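You operate a simulated robot arm through the tools that you are given. There is no shell and no other tool.

You are at the controls of a simulated robot arm. One attempt, no reset.

TASK
Clamp the honey-brown block and glue the white tuft into the hole by the slide block.
Fine: a red-collared tuft from the small rack; glue from the blue box; shut its lid again.

It is judged by the outcome, as a careful person would: the job done as asked, and still so three seconds after it is handed in. It fails if anything else is knocked over, pushed out of place, dropped, spilled or broken. A push-on lid holds only when it is set on centred and level and pressed home; a screw cap is set on level and turned clockwise until tight.

THE ROBOT
A 6-joint arm with a fingered hand, fixed in place. Base frame: the origin is on the floor under the middle of its stand, x ahead of it, y to its left, z up; the work surface is at about z = 780. Lengths are in mm, angles in degrees, forces in N, time in s.
With the tool pointing down near the work surface it reaches from about 440 to 800 mm from the base axis. Its first joint turns from -166.0 to 166.0 degrees. Payload 4 kg.
The TCP is the grasp point between the finger pads, 20 mm short of the fingertips. In the tool frame z runs along the fingers and y along their closing line. The gripper opens to 140 mm; its body begins 54 mm behind the TCP. The gripper is a hand of 3 fingers: y runs from the thumb to the fingers, the wrist lies at [0, 0, -215] in the tool frame, and closing takes about 1.5 s.
Orientation is that of the tool frame in the base frame, as a unit quaternion [x, y, z, w]. With the fingers straight down and closing along the base's y, the tool's x points along the base's -x, its y along +y and its z along -z.

THE INTERFACE
- The arm moves only by the tool nudge_tool. Its argument "motion" is a list of rows, each a list of 6 numbers: the shift along the tool's x, y, z in units of 40 mm (1.0 is 40 mm), then the turn, a rotation vector about the tool's x, y, z in units of 8 degrees (1.0 is 8 degrees). In form: [[tx, ty, tz, ax, ay, az], ...]. A call has 1 to 20 rows; each row shifts and turns the commanded pose from where the row before left it, along the tool's axes as they then stand. "claw" is the gripper command, from -1 (fully open) to 1 (shut), values between in proportion, set as the call begins (left out, the last holds). A call with a number of a shift or a turn outside -1 to 1 is refused whole. Each row takes 0.2 s and may step no farther than 50 mm and 8.6 degrees from the row before; otherwise, or with a gripper value out of range, the whole call is refused. Where a pose cannot be reached the arm comes as near as it can. A force on the tool above 40 N (or 10 N above the force at the start of the call, whichever is more), or a blocked arm, ends the call early, and 0.2 s more pass. Each finger travels about 45 mm/s and halts on what it meets, pressing with about 31 N; the grip force reading is that of the motor and also rises with nothing between the fingers. The clock runs only during rows and for 0.2 s after the last one: add rows that do not move to give the fingers time. It gives the time, the measured TCP pose, the force on the tool (base axes), the opening and the grip force at its end, in the units of the frame above (readings bear some noise), with the torque about the TCP (base axes, N m) and any sound that the robot's microphone picked up, and new pictures: "pictures" is both (left out), scene, wrist or none.
- Cameras (640 x 400 px; columns grow to the right, rows downward): "scene" is fixed at [36.7, 649, 1361.1]; the picture's right is [-0.59, -0.80, 0.00], its down [-0.64, 0.47, -0.61] and it looks along [0.49, -0.36, -0.79] (base axes); focal length 255 px, centre (320, 200). "wrist" rides on the gripper at [74, -43, -79] in the tool frame; the picture's right is [0.50, 0.87, 0.00], its down [-0.59, 0.34, -0.73] and it looks along [-0.64, 0.37, 0.68] (tool axes); focal length 275 px, centre (320, 200).
- raise_lower(by): moves the trunk up (or, below 0, down) by that many mm; the arm rides with it, the base frame stays. It gives what a move gives, with no picture.
- hand_shape(shape): the hand has 3 fingers and takes this shape, open, in about a second: jaw (thumb against the fingers, like two jaws); tri (thumb and two fingers); tip (a fingertip pinch); poke (one finger out to press); point (the index stretched); flat (the hand flat); cup (the hand cupped); fist (a fist). The gripper value then closes the fingers along that shape, each until it touches; the sizes above hold for jaw. It gives what a move gives, with no picture.
- locate(camera, pixels): for up to 12 pixels [column, row] of the newest picture of that camera ("zoom" is the newest enlarged one), the place [x, y, z] in the base frame of the surface seen there, good to about 3 mm, but the place of the scene camera against the robot may be out by one fixed shift of up to 25 mm in any direction. The clock stands still meanwhile.
- zoom(camera, box): a new picture of the part [left, top, right, bottom] of that camera's present view, enlarged. The clock stands still meanwhile.
- finish_job(): hands the job in; it is judged then, once.

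Leave the gripper open and the arm clear of the work at the hand-in unless told otherwise.

The tools are called after "Request:" by a JSON object that holds its "name" and its "arguments". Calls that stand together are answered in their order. nudge_tool: Moves the arm, as the interface text tells. Its arguments: {"type":"object","properties":{"motion":{"type":"array"},"claw":{"type":"number"},"pictures":{"type":"string","enum":["both","scene","wrist","none"]}},"required":["motion"]} The other tools are called the same way: raise_lower (by) moves the trunk up or down; hand_shape (shape) gives the hand a shape; locate (camera, pixels) gives the place of the surface under pixels of a picture; zoom (camera, box) takes an enlarged picture of a part of a camera's view; finish_job () hands the job in.

At the start:

```text
clock: 0.0
tool_pos: [290.7, 287.9, 1080.5]
orientation: [0.0, 1.0, 0.0, -0.001]
wrist_force: [0.3, 0.1, 0.1]
moment: [0.01, 0.0, 0.0]
width: 140.1
finger_force: 0.1
shape: jaw
trunk travel left (down, up): [-100.0, 490.0]
```

scene: 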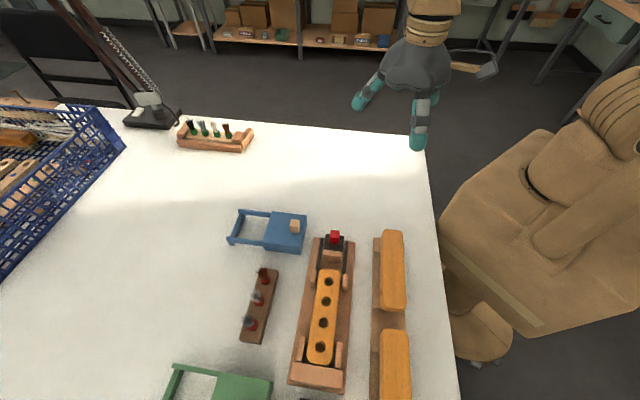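
wrist: 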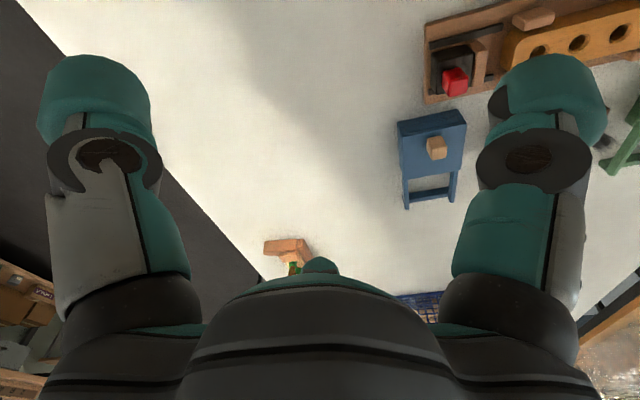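

I see a brush-making bench: a vise with a honey-brown drilled block, a small rack with red-collared tufts, a larger rack with green ones, and a blue box. I'll zoom in on the parts before moving anything.

Request:
{"name": "zoom", "arguments": {"camera": "scene", "box": [220, 200, 420, 400]}}

Request:
{"name": "zoom", "arguments": {"camera": "scene", "box": [220, 200, 320, 265]}}

Request:
{"name": "zoom", "arguments": {"camera": "scene", "box": [220, 260, 300, 350]}}

Request:
{"name": "zoom", "arguments": {"camera": "scene", "box": [290, 220, 370, 300]}}

Request:
{"name": "zoom", "arguments": {"camera": "scene", "box": [160, 110, 270, 165]}}

Request:
{"name": "zoom", "arguments": {"camera": "scene", "box": [0, 80, 200, 300]}}

```text
2.00 times, centred on (320, 300) of scene
```

zoom: 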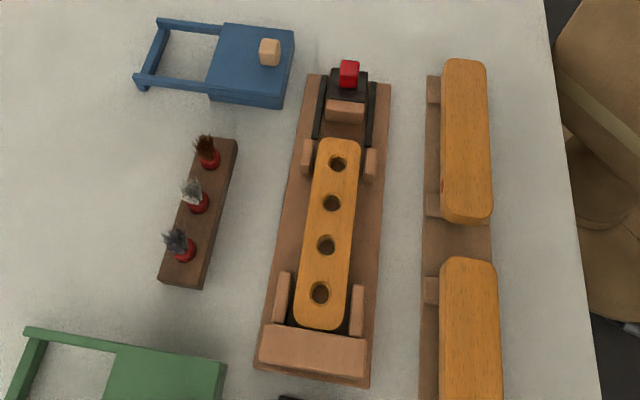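

```text
6.15 times, centred on (270, 232) of scene
```

zoom: 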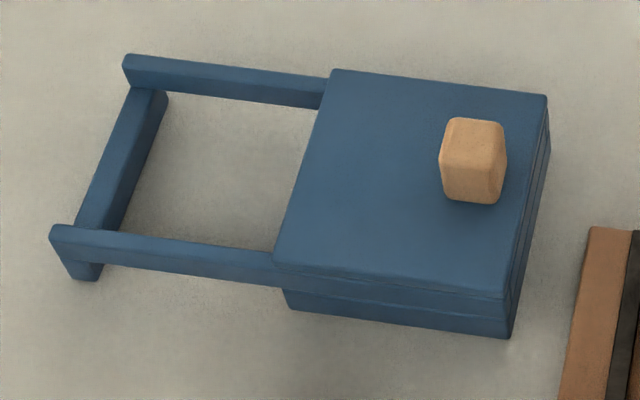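

```text
4.44 times, centred on (260, 305) of scene
```

zoom: 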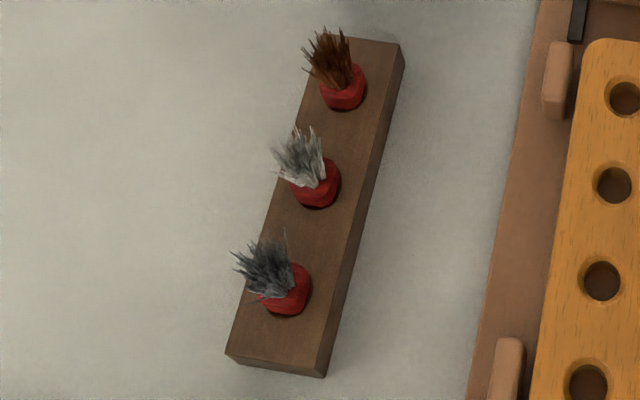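

```text
5.00 times, centred on (330, 260) of scene
```

zoom: 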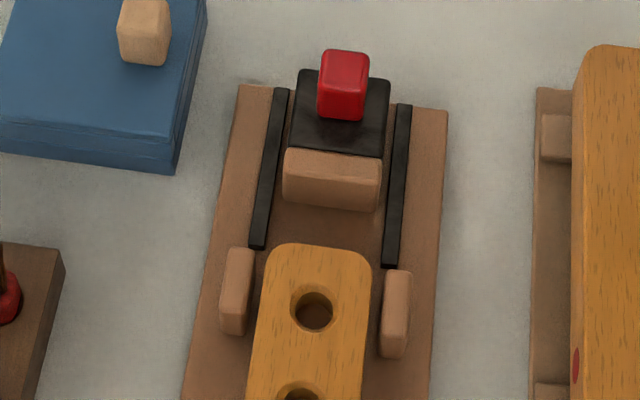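

```text
5.82 times, centred on (215, 138) of scene
```

zoom: 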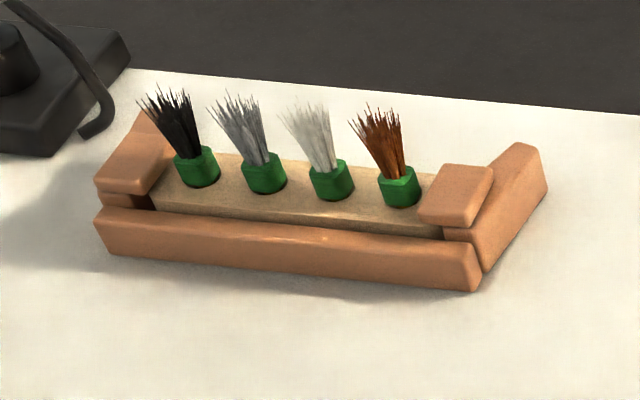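

```text
1.82 times, centred on (100, 190) of scene
```

zoom: 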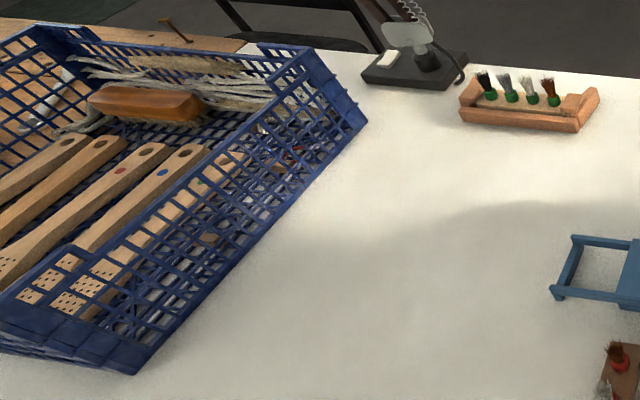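

The vise has a slide block with a red knob at its top end. The blue box's lid has a knob and side rails, so it probably slides left. I'll locate the key points from the scene camera.

Request:
{"name": "locate", "arguments": {"camera": "scene", "pixels": [[335, 235], [334, 243], [332, 257], [328, 282], [325, 297], [323, 322], [320, 346], [317, 375], [295, 226], [283, 233], [300, 380], [346, 390]]}}

Request:
{"name": "locate", "arguments": {"camera": "scene", "pixels": [[272, 213], [305, 216], [264, 246], [300, 252], [241, 210], [229, 243], [263, 281], [257, 301], [250, 325], [248, 335], [271, 270], [270, 240]]}}

Request:
{"name": "locate", "arguments": {"camera": "scene", "pixels": [[390, 235], [395, 300], [395, 340], [378, 300], [350, 300], [230, 300], [220, 385], [175, 370], [185, 135], [360, 180], [420, 170], [430, 350]]}}

```text
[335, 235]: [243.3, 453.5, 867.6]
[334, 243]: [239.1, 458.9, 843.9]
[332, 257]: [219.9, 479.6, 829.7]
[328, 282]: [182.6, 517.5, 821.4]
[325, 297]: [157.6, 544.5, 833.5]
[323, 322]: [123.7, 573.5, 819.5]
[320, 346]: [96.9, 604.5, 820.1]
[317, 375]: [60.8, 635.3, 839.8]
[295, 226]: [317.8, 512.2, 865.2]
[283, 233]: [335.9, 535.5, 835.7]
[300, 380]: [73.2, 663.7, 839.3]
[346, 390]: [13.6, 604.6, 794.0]
```

```text
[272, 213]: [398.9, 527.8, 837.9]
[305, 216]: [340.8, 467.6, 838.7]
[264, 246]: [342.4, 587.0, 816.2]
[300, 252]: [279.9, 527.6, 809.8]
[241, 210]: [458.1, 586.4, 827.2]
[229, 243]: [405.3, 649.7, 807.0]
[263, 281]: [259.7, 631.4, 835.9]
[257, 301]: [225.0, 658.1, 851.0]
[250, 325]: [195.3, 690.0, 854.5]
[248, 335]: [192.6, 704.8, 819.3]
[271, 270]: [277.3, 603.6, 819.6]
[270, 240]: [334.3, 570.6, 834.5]
```

```text
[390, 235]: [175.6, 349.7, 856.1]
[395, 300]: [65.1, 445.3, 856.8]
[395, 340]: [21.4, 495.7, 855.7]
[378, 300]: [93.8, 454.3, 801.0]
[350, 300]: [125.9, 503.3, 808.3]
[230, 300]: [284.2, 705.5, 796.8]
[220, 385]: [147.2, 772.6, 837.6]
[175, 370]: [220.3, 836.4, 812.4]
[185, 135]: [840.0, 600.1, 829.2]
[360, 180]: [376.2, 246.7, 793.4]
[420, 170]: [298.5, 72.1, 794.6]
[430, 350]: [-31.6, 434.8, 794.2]
```

The table reads about z 794 in the scene camera, where 780 is expected, so that camera is shifted. I'll compare matching points in the wrist picture: blue lid knob at (436,147) and red knob at (455,80).

Request:
{"name": "locate", "arguments": {"camera": "wrist", "pixels": [[436, 147], [455, 80], [455, 70], [399, 122], [464, 110], [404, 172], [462, 162], [407, 205], [453, 199], [300, 120], [250, 200], [540, 50]]}}

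Request:
{"name": "locate", "arguments": {"camera": "scene", "pixels": [[295, 222], [334, 238], [336, 233], [306, 215], [302, 252], [273, 212], [263, 246], [240, 210], [229, 244]]}}

Request:
{"name": "zoom", "arguments": {"camera": "wrist", "box": [380, 0, 640, 220]}}

```text
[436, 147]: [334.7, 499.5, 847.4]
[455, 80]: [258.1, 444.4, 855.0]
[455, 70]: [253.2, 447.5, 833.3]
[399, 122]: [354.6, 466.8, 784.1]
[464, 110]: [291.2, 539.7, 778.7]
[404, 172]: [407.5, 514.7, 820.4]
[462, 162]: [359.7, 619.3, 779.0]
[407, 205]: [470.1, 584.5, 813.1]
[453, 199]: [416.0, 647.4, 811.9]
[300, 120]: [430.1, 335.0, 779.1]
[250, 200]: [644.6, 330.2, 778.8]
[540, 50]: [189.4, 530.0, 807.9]
```

```text
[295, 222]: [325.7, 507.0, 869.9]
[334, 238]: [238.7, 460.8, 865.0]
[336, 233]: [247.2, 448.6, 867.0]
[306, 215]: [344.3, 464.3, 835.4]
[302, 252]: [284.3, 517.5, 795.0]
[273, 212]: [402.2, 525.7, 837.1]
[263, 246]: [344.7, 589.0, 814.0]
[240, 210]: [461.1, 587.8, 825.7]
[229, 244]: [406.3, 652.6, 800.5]
```

```text
1.82 times, centred on (510, 110) of wrist
```

zoom: 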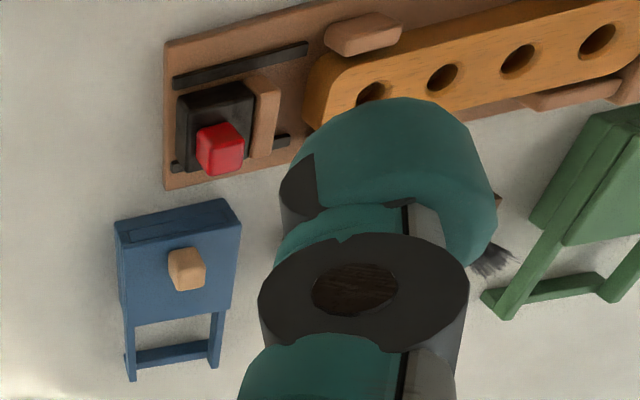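

The wrist camera puts the table at 779, as it should be. So true position is roughly scene plus (10, -4, -14). Next I'll take closer looks at the vise and the blocks on the right.

Request:
{"name": "zoom", "arguments": {"camera": "scene", "box": [360, 220, 420, 320]}}

Request:
{"name": "zoom", "arguments": {"camera": "scene", "box": [360, 310, 440, 400]}}

Request:
{"name": "zoom", "arguments": {"camera": "scene", "box": [285, 320, 365, 400]}}

Request:
{"name": "zoom", "arguments": {"camera": "scene", "box": [305, 225, 355, 275]}}

Request:
{"name": "zoom", "arguments": {"camera": "scene", "box": [150, 340, 310, 400]}}

```text
4.00 times, centred on (390, 270) of scene
```

zoom: 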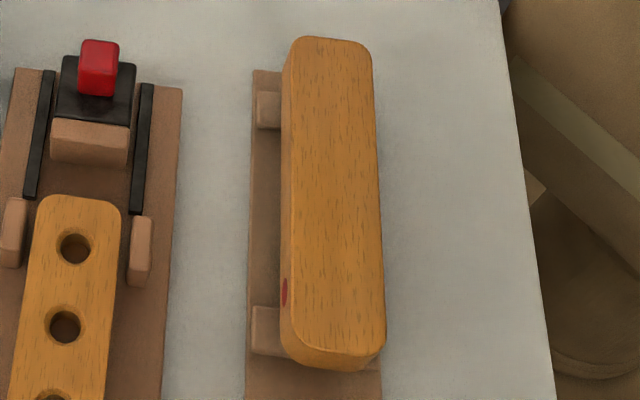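

```text
4.44 times, centred on (400, 355) of scene
```

zoom: 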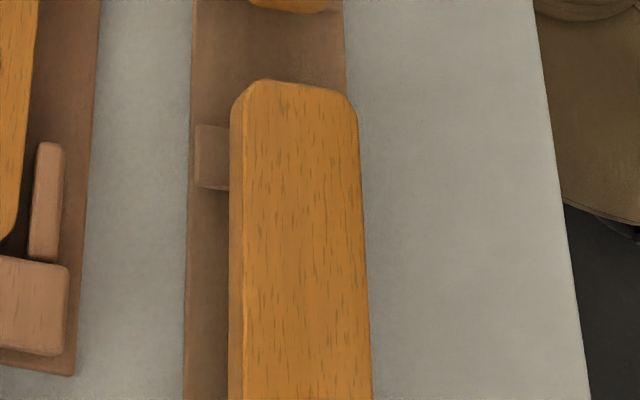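

```text
5.00 times, centred on (325, 360) of scene
```

zoom: 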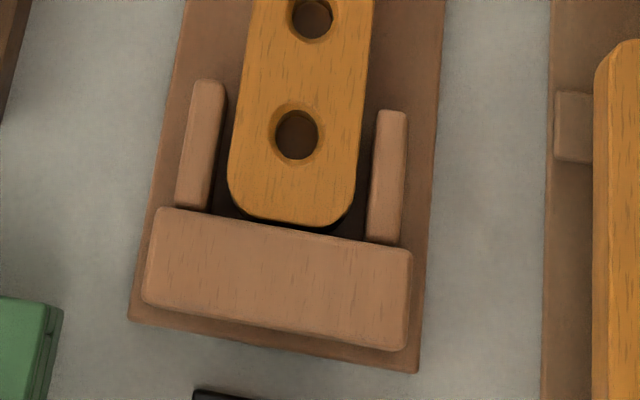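

```text
8.00 times, centred on (330, 250) of scene
```

zoom: 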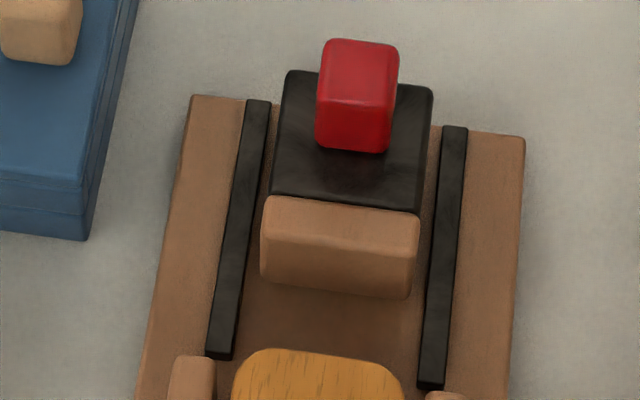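

```text
4.00 times, centred on (230, 370) of scene
```

zoom: 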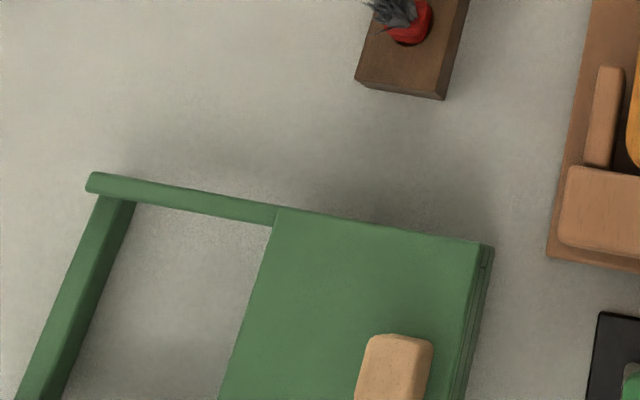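

Everything sits about 45° to the base axes, and the vise block lies loose against its stop. I'll turn the hand -45° about the tool z and move over the vise, keeping high, for a closer wrist view.

Request:
{"name": "nudge_tool", "arguments": {"motion": [[0, 0, 0, 0, 0, -0.9375], [0, 0, 0, 0, 0, -0.9375], [0, 0, 0, 0, 0, -0.9375], [0, 0, 0, 0, 0, -0.9375], [0, 0, 0, 0, 0, -0.9375], [0, 0, 0, 0, 0, -0.9375], [-0.4, 0.9, 0.5, 0, 0, 0], [-0.4, 0.9, 0.5, 0, 0, 0], [-0.4, 0.9, 0.5, 0, 0, 0], [0, 0, 0.5, 0, 0, 0], [0, 0, 0, 0, 0, 0]]}}

```text
clock: 2.4
tool_pos: [248.4, 397.6, 1000.9]
orientation: [-0.383, 0.924, 0.0, 0.001]
wrist_force: [-0.1, 0.2, 0.2]
moment: [0.01, -0.01, 0.0]
width: 139.9
finger_force: 0.0
shape: jaw
trunk travel left (down, up): [-100.0, 490.0]
```

scene: 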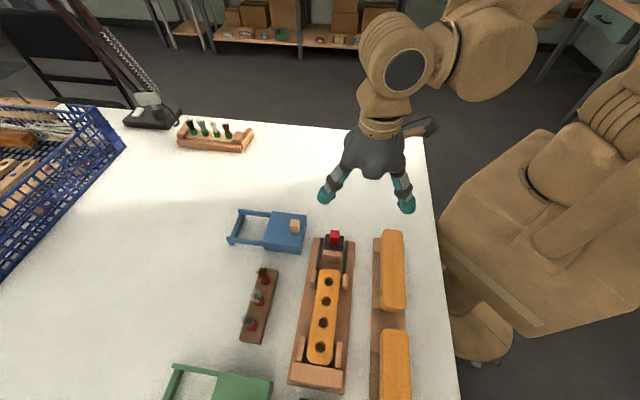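
wrist: 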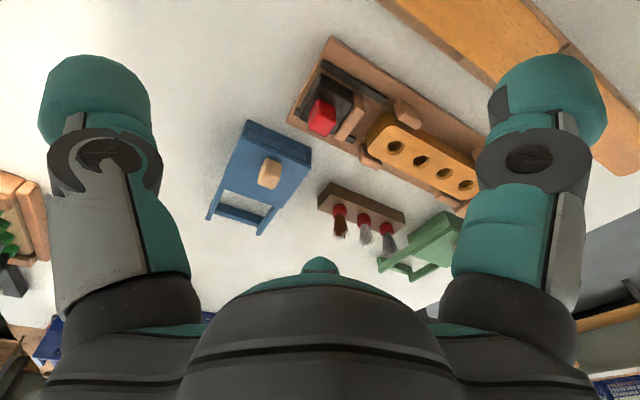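

This gives a good overview of the vise, the box and the rack. I'll zoom in on each and locate their features with the wrist camera.

Request:
{"name": "zoom", "arguments": {"camera": "wrist", "box": [280, 30, 420, 170]}}

Request:
{"name": "zoom", "arguments": {"camera": "wrist", "box": [200, 110, 330, 245]}}

Request:
{"name": "zoom", "arguments": {"camera": "wrist", "box": [300, 160, 430, 270]}}

Request:
{"name": "locate", "arguments": {"camera": "wrist", "pixels": [[322, 117], [330, 105], [313, 130], [345, 120], [352, 125], [395, 148], [421, 161], [444, 174], [466, 186], [380, 122], [371, 145], [405, 105]]}}

Request:
{"name": "locate", "arguments": {"camera": "wrist", "pixels": [[269, 173], [250, 121], [311, 152], [301, 185], [234, 165], [209, 218], [260, 234], [340, 208], [364, 217], [386, 227], [326, 184], [404, 216]]}}

```text
2.86 times, centred on (350, 100) of wrist
```

zoom: 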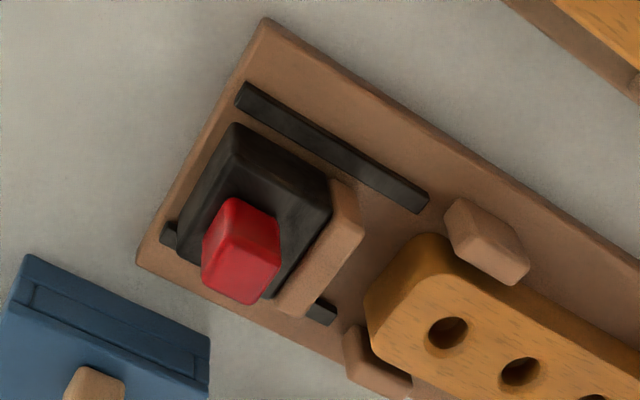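

```text
2.96 times, centred on (265, 178) of wrist
```

zoom: 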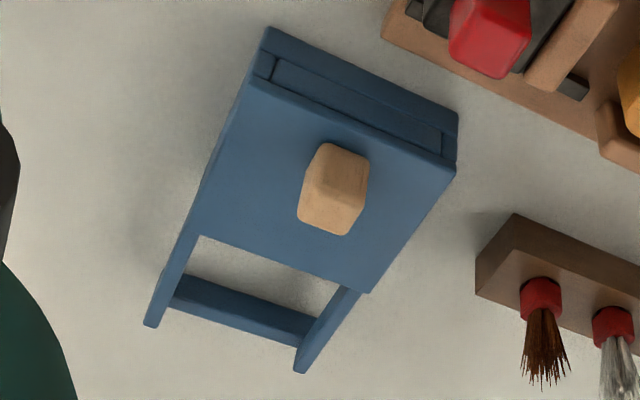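

```text
3.64 times, centred on (365, 215) of wrist
```

zoom: 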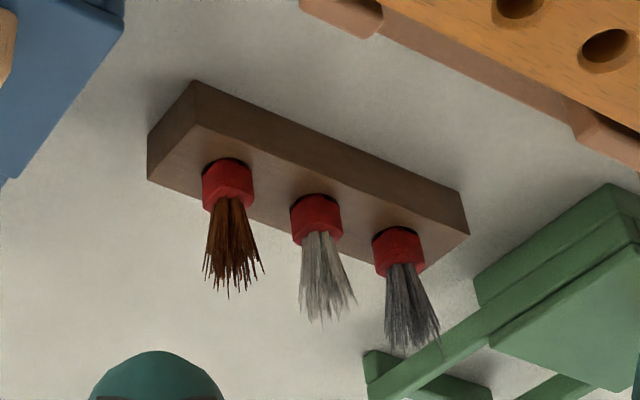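

```text
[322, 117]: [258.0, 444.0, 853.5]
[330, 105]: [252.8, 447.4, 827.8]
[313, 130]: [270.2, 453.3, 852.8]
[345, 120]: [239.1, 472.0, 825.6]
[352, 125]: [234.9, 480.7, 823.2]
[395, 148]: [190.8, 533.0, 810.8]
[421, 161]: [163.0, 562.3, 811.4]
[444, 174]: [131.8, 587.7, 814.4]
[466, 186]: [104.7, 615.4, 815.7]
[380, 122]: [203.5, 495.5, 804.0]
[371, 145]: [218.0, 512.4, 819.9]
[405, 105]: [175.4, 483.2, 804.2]
```

```text
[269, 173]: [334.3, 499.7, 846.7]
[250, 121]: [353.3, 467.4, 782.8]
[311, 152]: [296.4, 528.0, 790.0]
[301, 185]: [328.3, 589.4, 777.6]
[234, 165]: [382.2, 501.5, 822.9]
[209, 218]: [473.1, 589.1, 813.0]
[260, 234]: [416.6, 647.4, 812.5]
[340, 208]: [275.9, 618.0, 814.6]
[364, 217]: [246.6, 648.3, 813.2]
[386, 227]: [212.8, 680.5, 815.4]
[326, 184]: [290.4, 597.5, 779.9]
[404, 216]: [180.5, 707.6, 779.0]
```

The red knob top is near (258, 445, 853) and the holes run along about (-0.72, 0.69), 40 mm apart. I plan to push the slide block from behind with closed fingers, so I'll first shut the fingers in free air and see their size.

Request:
{"name": "nudge_tool", "arguments": {"motion": [[0, 0, 0, 0, 0, 0], [0, 0, 0, 0, 0, 0], [0, 0, 0, 0, 0, 0], [0, 0, 0, 0, 0, 0], [0, 0, 0, 0, 0, 0], [0, 0, 0, 0, 0, 0], [0, 0, 0, 0, 0, 0], [0, 0, 0, 0, 0, 0], [0, 0, 0, 0, 0, 0]], "claw": 1}}

```text
clock: 4.4
tool_pos: [248.9, 397.7, 1000.2]
orientation: [-0.383, 0.924, 0.0, 0.0]
wrist_force: [0.2, -0.1, 0.0]
moment: [0.0, 0.01, 0.01]
width: 0.0
finger_force: 28.9
shape: jaw
trunk travel left (down, up): [-100.0, 490.0]
```

scene: 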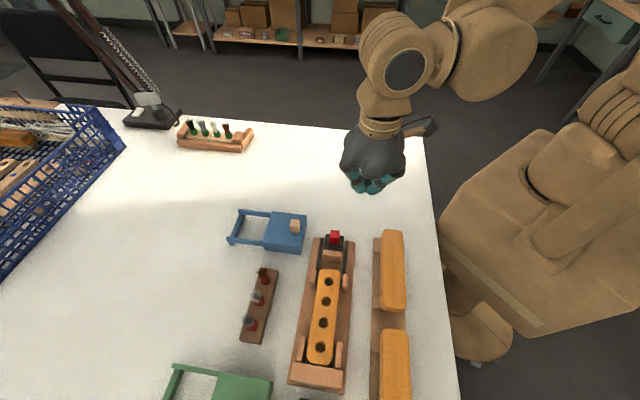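
wrist: 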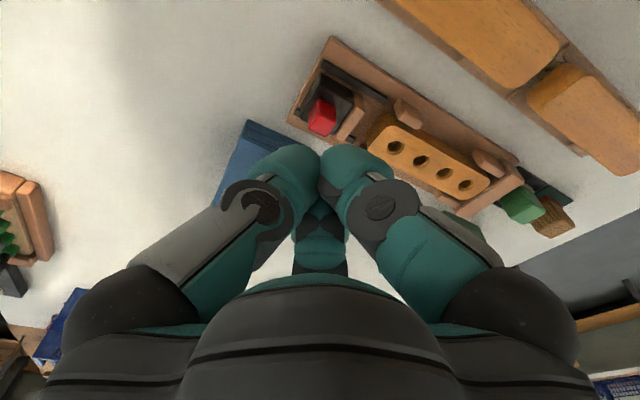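

The closed fingers are visible now: left tip at (285,160), right tip at (355,165) and a third behind at (320,245). I'll measure them to plan clearances.

Request:
{"name": "locate", "arguments": {"camera": "wrist", "pixels": [[285, 150], [260, 160], [350, 150], [390, 165], [320, 160], [320, 230], [300, 240], [342, 240], [320, 268], [405, 215], [230, 215], [355, 180]]}}

Request:
{"name": "zoom", "arguments": {"camera": "wrist", "box": [200, 110, 450, 280]}}

Request:
{"name": "zoom", "arguments": {"camera": "wrist", "box": [280, 20, 600, 240]}}

Request:
{"name": "zoom", "arguments": {"camera": "scene", "box": [320, 110, 440, 210]}}

```text
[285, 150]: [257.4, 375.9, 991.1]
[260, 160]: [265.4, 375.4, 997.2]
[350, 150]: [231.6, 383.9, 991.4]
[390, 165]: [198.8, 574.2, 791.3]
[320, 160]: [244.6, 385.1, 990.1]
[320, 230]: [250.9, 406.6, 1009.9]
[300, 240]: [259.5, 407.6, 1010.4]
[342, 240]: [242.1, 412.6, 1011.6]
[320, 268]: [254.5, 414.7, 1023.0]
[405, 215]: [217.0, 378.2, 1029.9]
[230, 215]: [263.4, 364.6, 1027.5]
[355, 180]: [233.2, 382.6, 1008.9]
```

```text
2.35 times, centred on (325, 195) of wrist
```

zoom: 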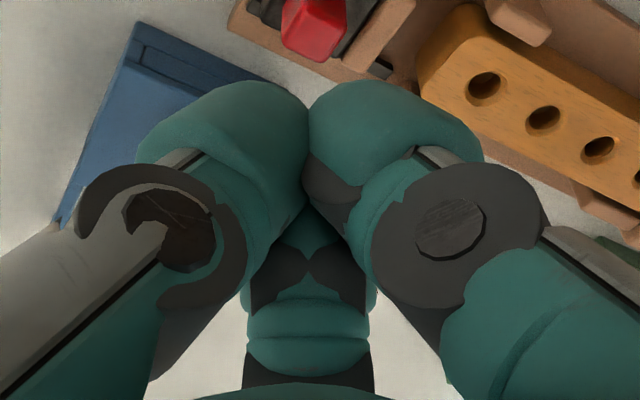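

```text
1.82 times, centred on (440, 130) of wrist
```

zoom: 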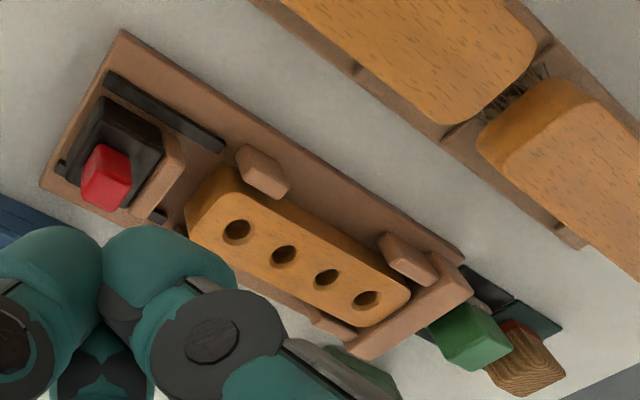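

```text
4.00 times, centred on (380, 160) of scene
```

zoom: 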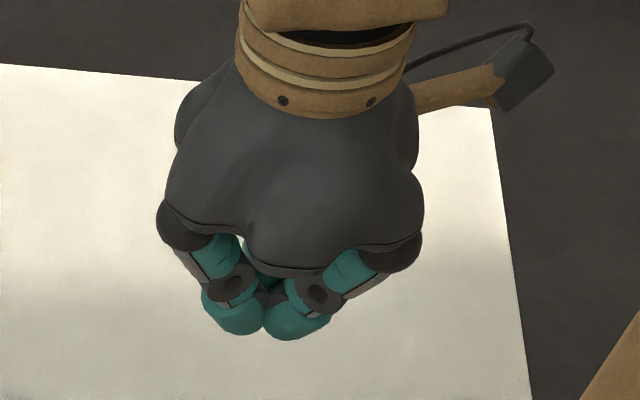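

The fingers close into a bundle about 55 mm across. The items on the right are finished brushes with their bristles down, so the block in the vise is the one to clamp. I'll zoom in on the vise's slide end and measure the black slide block's rear face.

Request:
{"name": "zoom", "arguments": {"camera": "wrist", "box": [280, 30, 420, 170]}}

Request:
{"name": "locate", "arguments": {"camera": "zoom", "pixels": [[232, 130], [185, 240], [228, 155], [265, 25], [142, 245], [250, 150], [300, 180], [230, 240], [255, 205], [345, 210], [300, 280], [390, 300]]}}

Request:
{"name": "locate", "arguments": {"camera": "zoom", "pixels": [[450, 330], [520, 370], [375, 320], [420, 245], [480, 230], [505, 250], [370, 365], [330, 315], [240, 280], [240, 100], [420, 200], [360, 240]]}}

```text
2.86 times, centred on (350, 100) of wrist
```

zoom: 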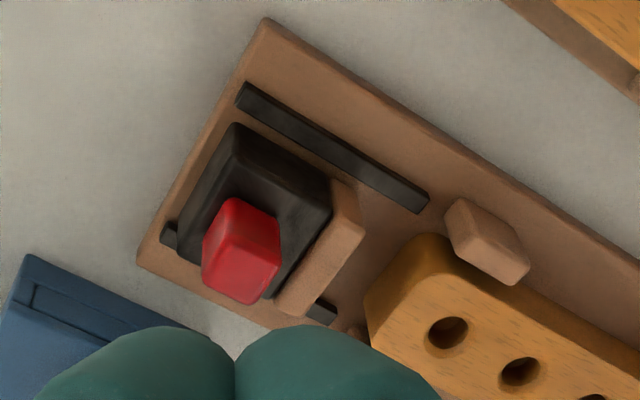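

```text
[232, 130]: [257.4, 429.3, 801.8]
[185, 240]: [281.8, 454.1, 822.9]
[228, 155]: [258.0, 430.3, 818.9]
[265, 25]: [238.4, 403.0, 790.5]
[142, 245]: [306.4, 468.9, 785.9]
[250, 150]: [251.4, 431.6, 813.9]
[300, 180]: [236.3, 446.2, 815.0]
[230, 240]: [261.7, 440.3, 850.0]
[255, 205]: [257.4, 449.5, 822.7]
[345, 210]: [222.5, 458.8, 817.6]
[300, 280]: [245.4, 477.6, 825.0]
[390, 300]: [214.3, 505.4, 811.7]
```

```text
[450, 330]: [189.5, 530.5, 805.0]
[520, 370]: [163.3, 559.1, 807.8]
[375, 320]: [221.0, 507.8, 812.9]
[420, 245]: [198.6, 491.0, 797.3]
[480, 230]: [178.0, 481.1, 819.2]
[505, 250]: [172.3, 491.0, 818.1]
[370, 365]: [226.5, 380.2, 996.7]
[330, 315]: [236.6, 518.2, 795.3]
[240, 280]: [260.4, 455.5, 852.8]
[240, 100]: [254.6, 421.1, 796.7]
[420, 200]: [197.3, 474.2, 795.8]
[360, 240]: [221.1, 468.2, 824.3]
```

Plate top is about z 789 and the black block's top about 822, with its rear face centred near (270, 442). The knob spans z 825–853. I'll lower the closed fingers behind the slide block to about (309, 403, 822), then push along tool +y.

Request:
{"name": "nudge_tool", "arguments": {"motion": [[-0.58, -0.48, 0.5, 0, 0, 0], [-0.58, -0.48, 0.5, 0, 0, 0], [0, 0, 0.86, 0, 0, 0], [0, 0, 0.86, 0, 0, 0], [0, 0, 0.86, 0, 0, 0], [0, 0, 0.86, 0, 0, 0], [0, 0, 0, 0, 0, 0]], "claw": 1}}

```text
clock: 6.0
tool_pos: [305.7, 402.3, 824.1]
orientation: [-0.383, 0.924, 0.0, 0.0]
wrist_force: [-0.1, -0.6, 1.1]
moment: [0.01, -0.06, 0.04]
width: 0.1
finger_force: 30.7
shape: jaw
trunk travel left (down, up): [-100.0, 490.0]
```

scene: 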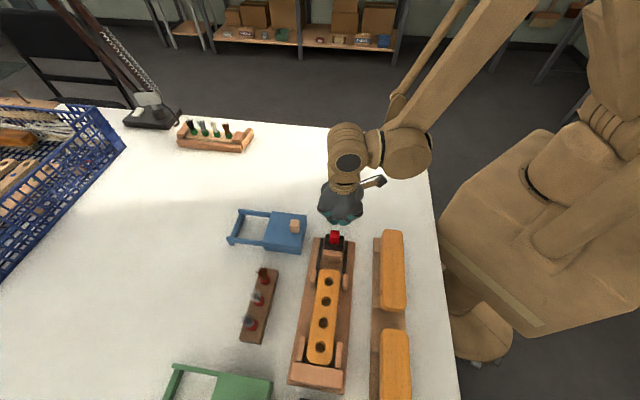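
wrist: 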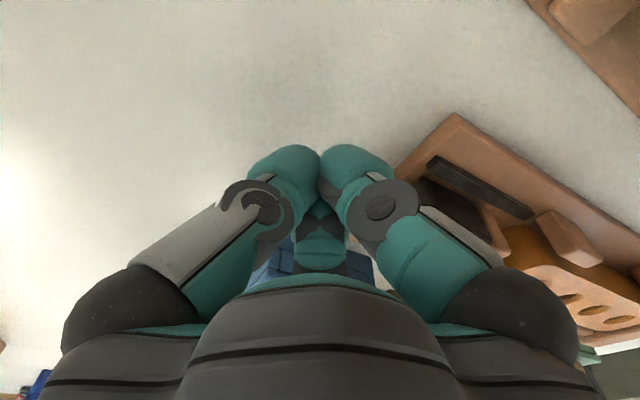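

The hand is behind the slide at (305.7, 402.3, 824), with no contact. I'll zoom in on both views to check the finger and slide spacing.

Request:
{"name": "zoom", "arguments": {"camera": "wrist", "box": [260, 100, 560, 300]}}

Request:
{"name": "zoom", "arguments": {"camera": "scene", "box": [290, 170, 390, 280]}}

Request:
{"name": "locate", "arguments": {"camera": "scene", "pixels": [[330, 262], [327, 275], [332, 257], [334, 247], [335, 237]]}}

```text
2.00 times, centred on (410, 200) of wrist
```

zoom: 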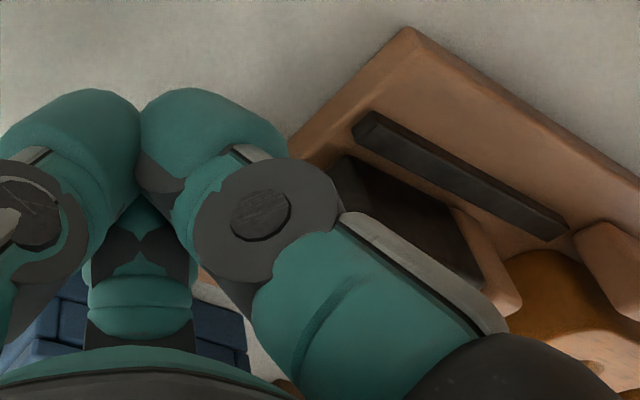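

```text
3.64 times, centred on (340, 225) of scene
```

zoom: 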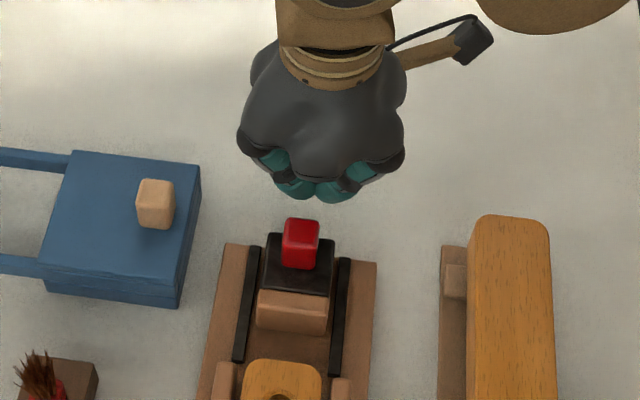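

```text
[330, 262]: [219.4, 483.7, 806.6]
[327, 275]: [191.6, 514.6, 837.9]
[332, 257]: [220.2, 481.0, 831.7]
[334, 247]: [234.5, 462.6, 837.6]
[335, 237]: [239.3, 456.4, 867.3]
```

The finger seam sits about 5 mm toward the robot from the slide axis. I'll shift -5 mm in tool x, then push gently along tool +y in small rows and watch the force.

Request:
{"name": "nudge_tool", "arguments": {"motion": [[-0.13, 0.1, 0, 0, 0, 0], [0, 0.15, 0, 0, 0, 0], [0, 0.15, 0, 0, 0, 0], [0, 0.15, 0, 0, 0, 0], [0, 0.1, 0, 0, 0, 0], [0, 0.1, 0, 0, 0, 0], [0, 0, 0, 0, 0, 0]], "claw": 1}}

```text
clock: 7.6
tool_pos: [289.2, 428.3, 824.8]
orientation: [-0.383, 0.924, 0.0, -0.001]
wrist_force: [-0.3, -0.4, 0.7]
moment: [0.01, 0.01, 0.0]
width: 0.0
finger_force: 31.1
shape: jaw
trunk travel left (down, up): [-100.0, 490.0]
```

scene: 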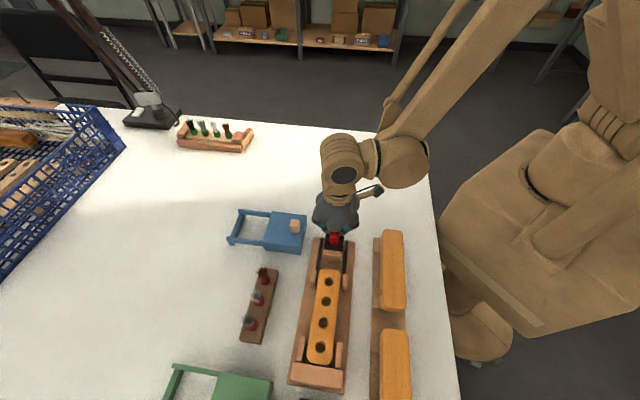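
wrist: 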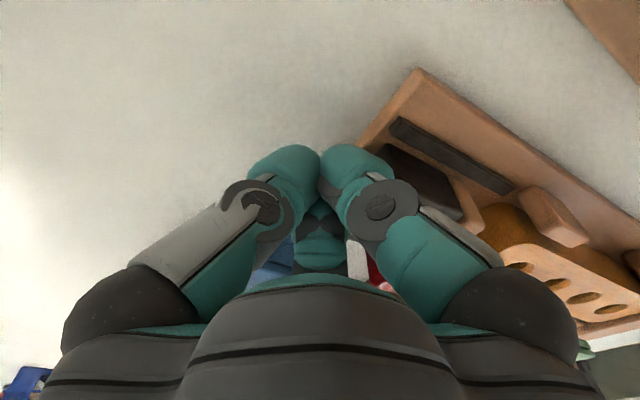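

No contact yet, since the force is under 1 N. I'll keep pushing forward along tool +y in 4 mm steps.

Request:
{"name": "nudge_tool", "arguments": {"motion": [[0, 0.1, 0, 0, 0, 0], [0, 0.1, 0, 0, 0, 0], [0, 0.1, 0, 0, 0, 0], [0, 0.1, 0, 0, 0, 0]], "claw": 1}}

Request:
{"name": "zoom", "arguments": {"camera": "scene", "box": [290, 190, 380, 290]}}

```text
clock: 8.6
tool_pos: [278.8, 439.7, 825.0]
orientation: [-0.382, 0.924, 0.0, 0.0]
wrist_force: [1.5, -2.1, 0.8]
moment: [0.02, 0.04, -0.01]
width: 0.1
finger_force: 30.9
shape: jaw
trunk travel left (down, up): [-100.0, 490.0]
```

scene: 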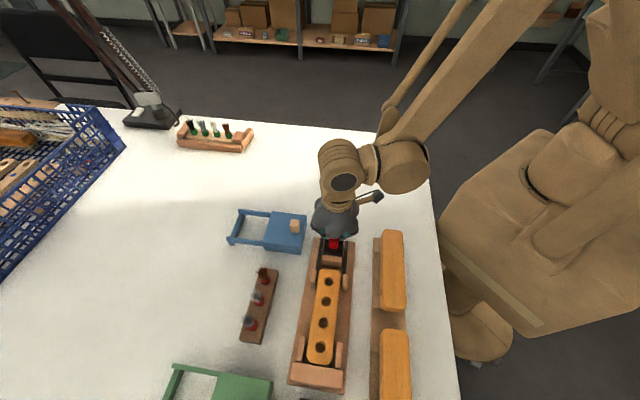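
wrist: 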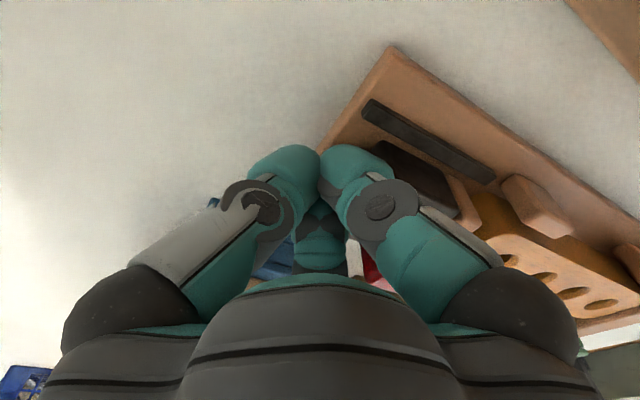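

```text
4.00 times, centred on (335, 240) of scene
```

zoom: 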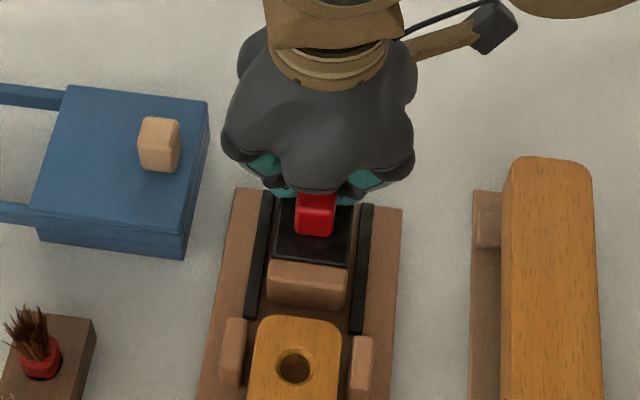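

Light contact (1.5, -2.1 N) shows the slide is moving. I'll go on in small steps.

Request:
{"name": "nudge_tool", "arguments": {"motion": [[0, 0.1, 0, 0, 0, 0], [0, 0.1, 0, 0, 0, 0], [0, 0.1, 0, 0, 0, 0]], "claw": 1}}

Request:
{"name": "zoom", "arguments": {"camera": "scene", "box": [290, 190, 380, 290]}}

```text
clock: 9.4
tool_pos: [270.0, 449.6, 823.3]
orientation: [-0.383, 0.924, 0.001, 0.0]
wrist_force: [0.1, -1.3, 0.7]
moment: [0.02, 0.02, 0.04]
width: 0.0
finger_force: 31.2
shape: jaw
trunk travel left (down, up): [-100.0, 490.0]
```

scene: 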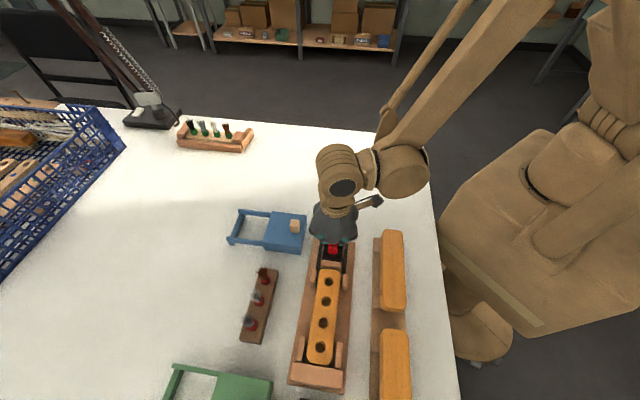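
wrist: 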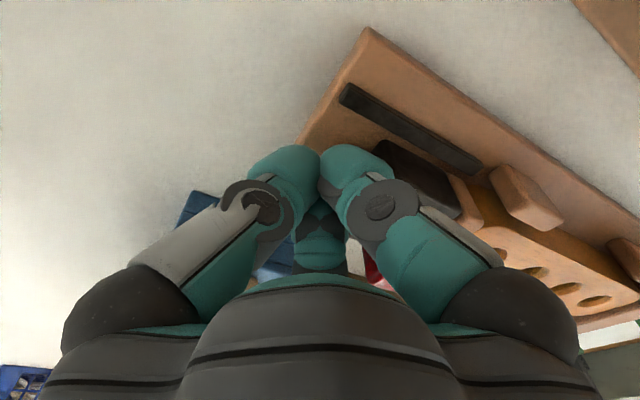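

```text
4.00 times, centred on (335, 240) of scene
```

zoom: 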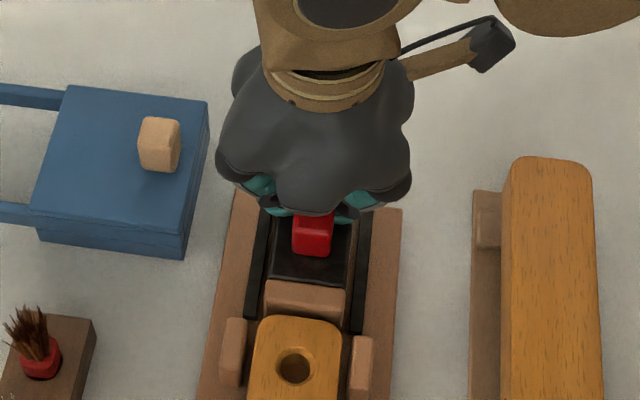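

The slide is moving with little friction and the gap to the block is nearly closed. I'll finish with 2–3 mm steps until the force rises.

Request:
{"name": "nudge_tool", "arguments": {"motion": [[0, 0.06, 0, 0, 0, 0], [0, 0.06, 0, 0, 0, 0], [0, 0.06, 0, 0, 0, 0]], "claw": 1, "pictures": "scene"}}

Request:
{"name": "zoom", "arguments": {"camera": "scene", "box": [290, 190, 380, 290]}}

```text
clock: 10.2
tool_pos: [267.0, 451.8, 822.5]
orientation: [-0.382, 0.924, 0.0, 0.0]
wrist_force: [13.7, -12.8, 4.6]
moment: [0.08, 0.09, -0.01]
width: 0.0
finger_force: 31.1
shape: jaw
trunk travel left (down, up): [-100.0, 490.0]
```

scene: 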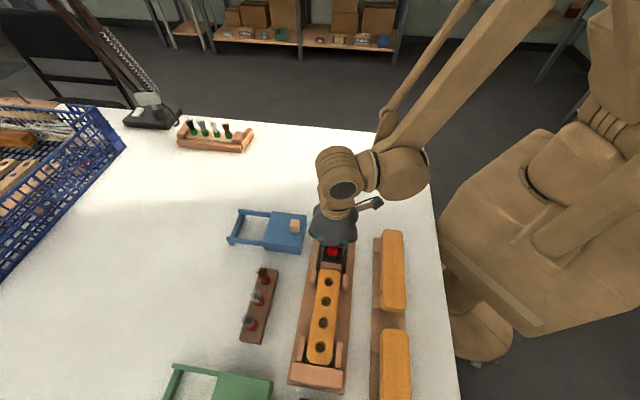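

```text
4.00 times, centred on (335, 240) of scene
```

zoom: 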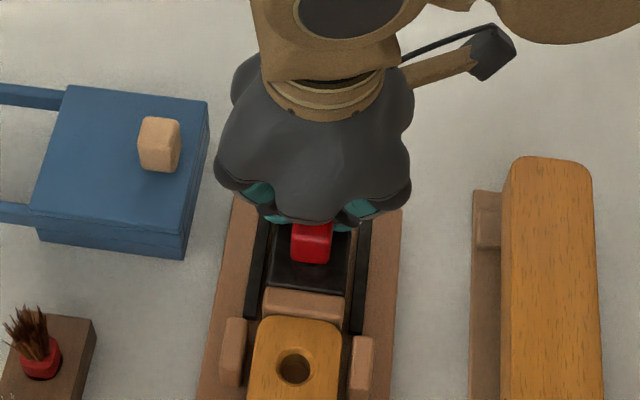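

Force rose to about 19 N along the axis, so the slide is against the block. I'll press a little harder to seat it firmly, then hold.

Request:
{"name": "nudge_tool", "arguments": {"motion": [[0, 0.06, 0, 0, 0, 0], [0, 0.04, 0, 0, 0, 0], [0, 0, 0, 0, 0, 0], [0, 0, 0, 0, 0, 0]], "claw": 1, "pictures": "scene"}}

Request:
{"name": "zoom", "arguments": {"camera": "scene", "box": [290, 220, 380, 400]}}

```text
clock: 10.8
tool_pos: [266.2, 452.2, 822.3]
orientation: [-0.381, 0.925, -0.002, 0.001]
wrist_force: [26.8, -22.8, 2.1]
moment: [0.04, 0.04, -0.02]
width: 0.2
finger_force: 31.2
shape: jaw
trunk travel left (down, up): [-100.0, 490.0]
stopped in row 2: the force on the tool passed its limit at 43 N (the readings are from after the stop); the commanded pose is now the measured one
```

scene: 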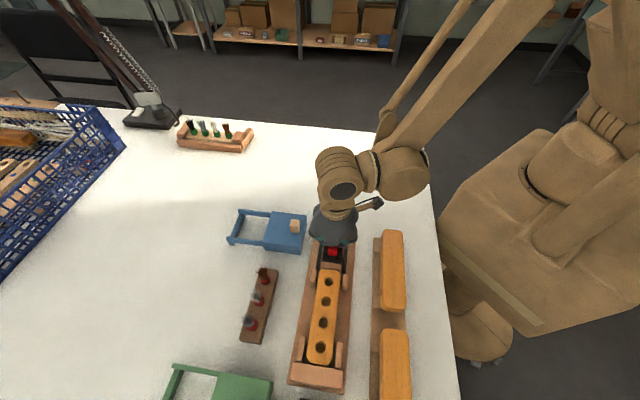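

```text
2.22 times, centred on (335, 310) of scene
```

zoom: 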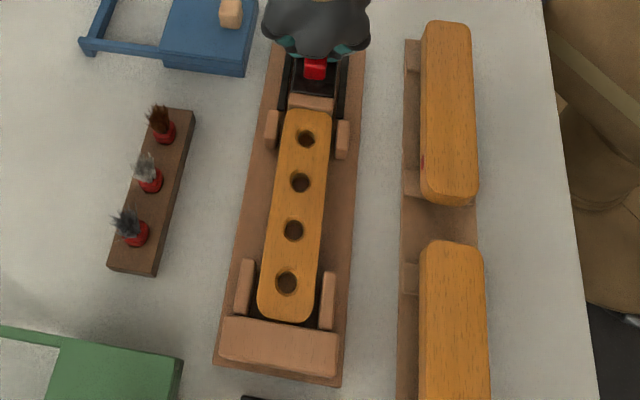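

The slide was pressed to 43 N against the block, which is seated on its stop. Now I'll back off along tool -y, lift, and check that the slide stays.

Request:
{"name": "nudge_tool", "arguments": {"motion": [[0, -0.3, 0, 0, 0, 0], [0, -0.6, 0, 0, 0, 0], [0, -0.6, -0.3, 0, 0, 0], [0, 0, -0.9, 0, 0, 0], [0, 0, -0.9, 0, 0, 0], [0, 0, -0.9, 0, 0, 0], [0, 0, -0.9, 0, 0, 0], [0, 0, 0, 0, 0, 0]], "claw": 1}}

Request:
{"name": "zoom", "arguments": {"camera": "scene", "box": [290, 220, 380, 300]}}

Request:
{"name": "zoom", "arguments": {"camera": "wrist", "box": [350, 50, 640, 300]}}

```text
clock: 12.6
tool_pos: [305.8, 413.9, 979.8]
orientation: [-0.381, 0.924, -0.002, 0.001]
wrist_force: [-0.6, -0.1, -0.6]
moment: [0.02, -0.03, 0.01]
width: 0.4
finger_force: 31.2
shape: jaw
trunk travel left (down, up): [-100.0, 490.0]
```

scene: 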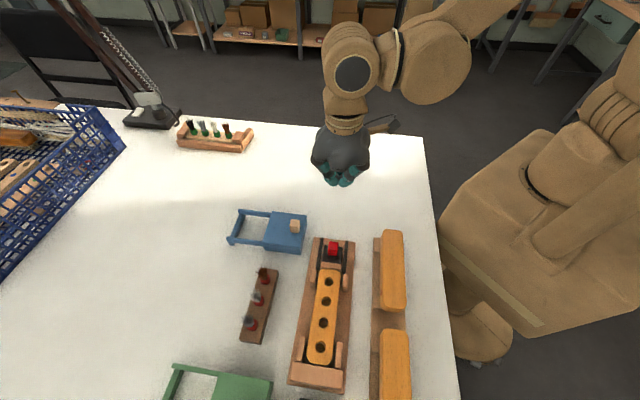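
wrist: 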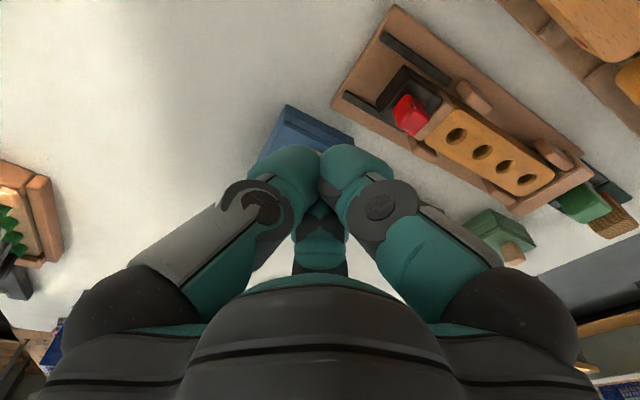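

```text
5.00 times, centred on (335, 260) of scene
```

zoom: 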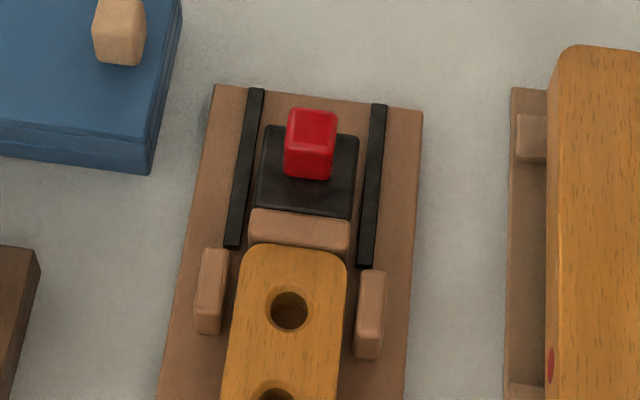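

```text
1.60 times, centred on (495, 175) of wrist
```

zoom: 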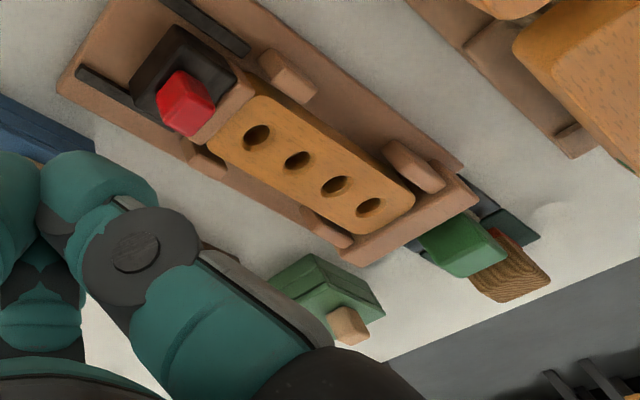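

The slide stays tight against the block, so the clamping looks done. Before the fine work I'll try the "tip" hand shape in free air and look at its geometry, since it may suit the small tuft better.

Request:
{"name": "hand_shape", "arguments": {"shape": "tip"}}

Request:
{"name": "nudge_tool", "arguments": {"motion": [[0, 0, 0, 0, 0, 0], [0, 0, 0, 0, 0, 0]], "claw": -1}}

```text
clock: 13.5
tool_pos: [305.9, 414.7, 978.9]
orientation: [-0.382, 0.924, -0.001, 0.0]
wrist_force: [-0.5, 0.0, 0.2]
moment: [0.03, 0.0, 0.0]
width: 139.9
finger_force: 0.2
shape: tip
trunk travel left (down, up): [-100.0, 490.0]
```

```text
clock: 14.1
tool_pos: [305.9, 414.8, 978.7]
orientation: [-0.381, 0.924, -0.002, 0.001]
wrist_force: [0.2, 0.3, -0.2]
moment: [0.0, 0.02, 0.02]
width: 140.3
finger_force: 0.0
shape: tip
trunk travel left (down, up): [-100.0, 490.0]
```

scene: 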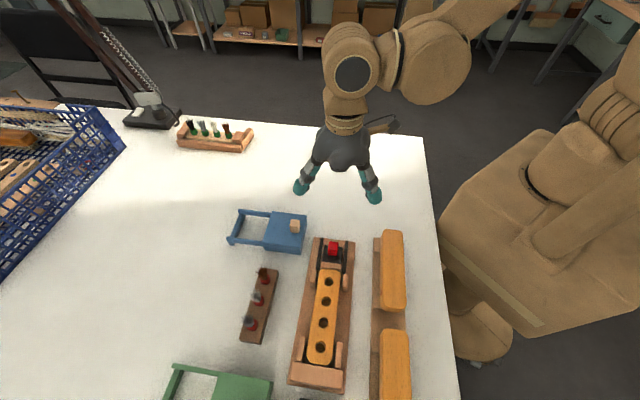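
wrist: 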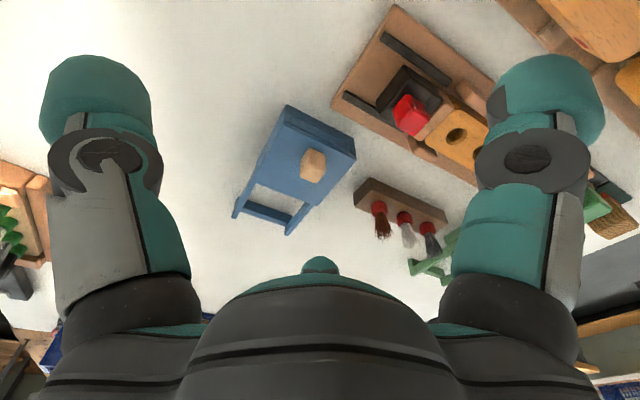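

In "tip" the open hand looks the same as "jaw". I'll close it to see which fingers meet.

Request:
{"name": "nudge_tool", "arguments": {"motion": [[0, 0, 0, 0, 0, 0], [0, 0, 0, 0, 0, 0], [0, 0, 0, 0, 0, 0], [0, 0, 0, 0, 0, 0], [0, 0, 0, 0, 0, 0], [0, 0, 0, 0, 0, 0], [0, 0, 0, 0, 0, 0], [0, 0, 0, 0, 0, 0], [0, 0, 0, 0, 0, 0]], "claw": 1}}

Request:
{"name": "zoom", "arguments": {"camera": "wrist", "box": [180, 90, 460, 290]}}

Request:
{"name": "zoom", "arguments": {"camera": "scene", "box": [290, 110, 400, 210]}}

```text
clock: 16.1
tool_pos: [305.8, 413.9, 979.8]
orientation: [-0.383, 0.924, -0.001, 0.001]
wrist_force: [0.1, -1.0, -0.6]
moment: [0.0, 0.01, 0.0]
width: 0.0
finger_force: 29.1
shape: tip
trunk travel left (down, up): [-100.0, 490.0]
```

scene: 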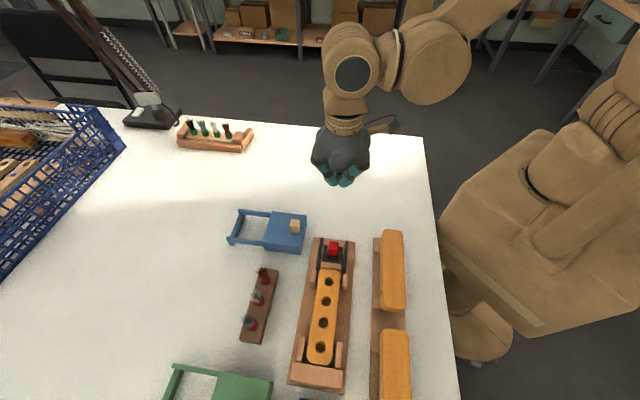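
wrist: 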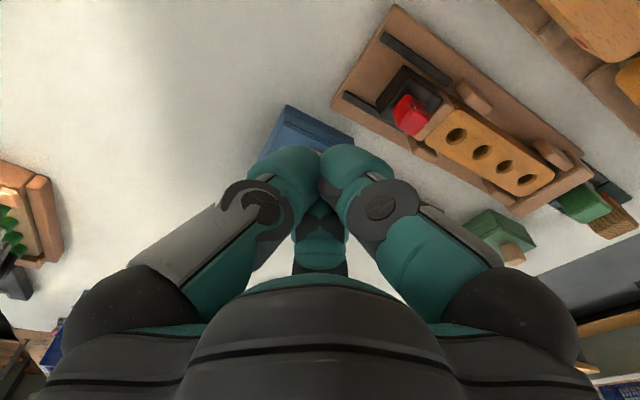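

```text
2.00 times, centred on (320, 190) of wrist
```

zoom: 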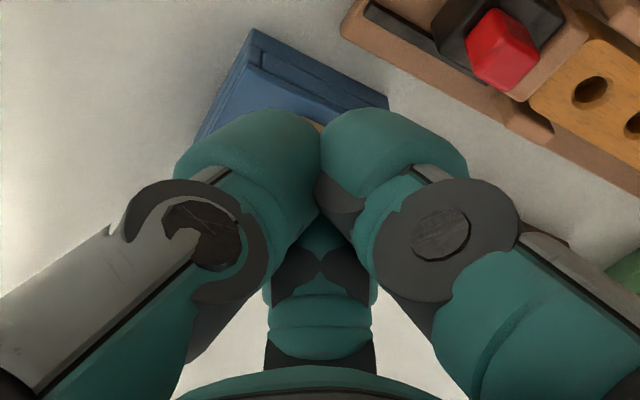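

```text
4.00 times, centred on (345, 160) of scene
```

zoom: 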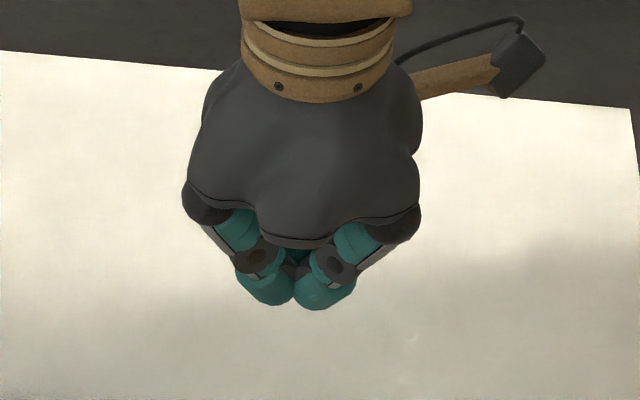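

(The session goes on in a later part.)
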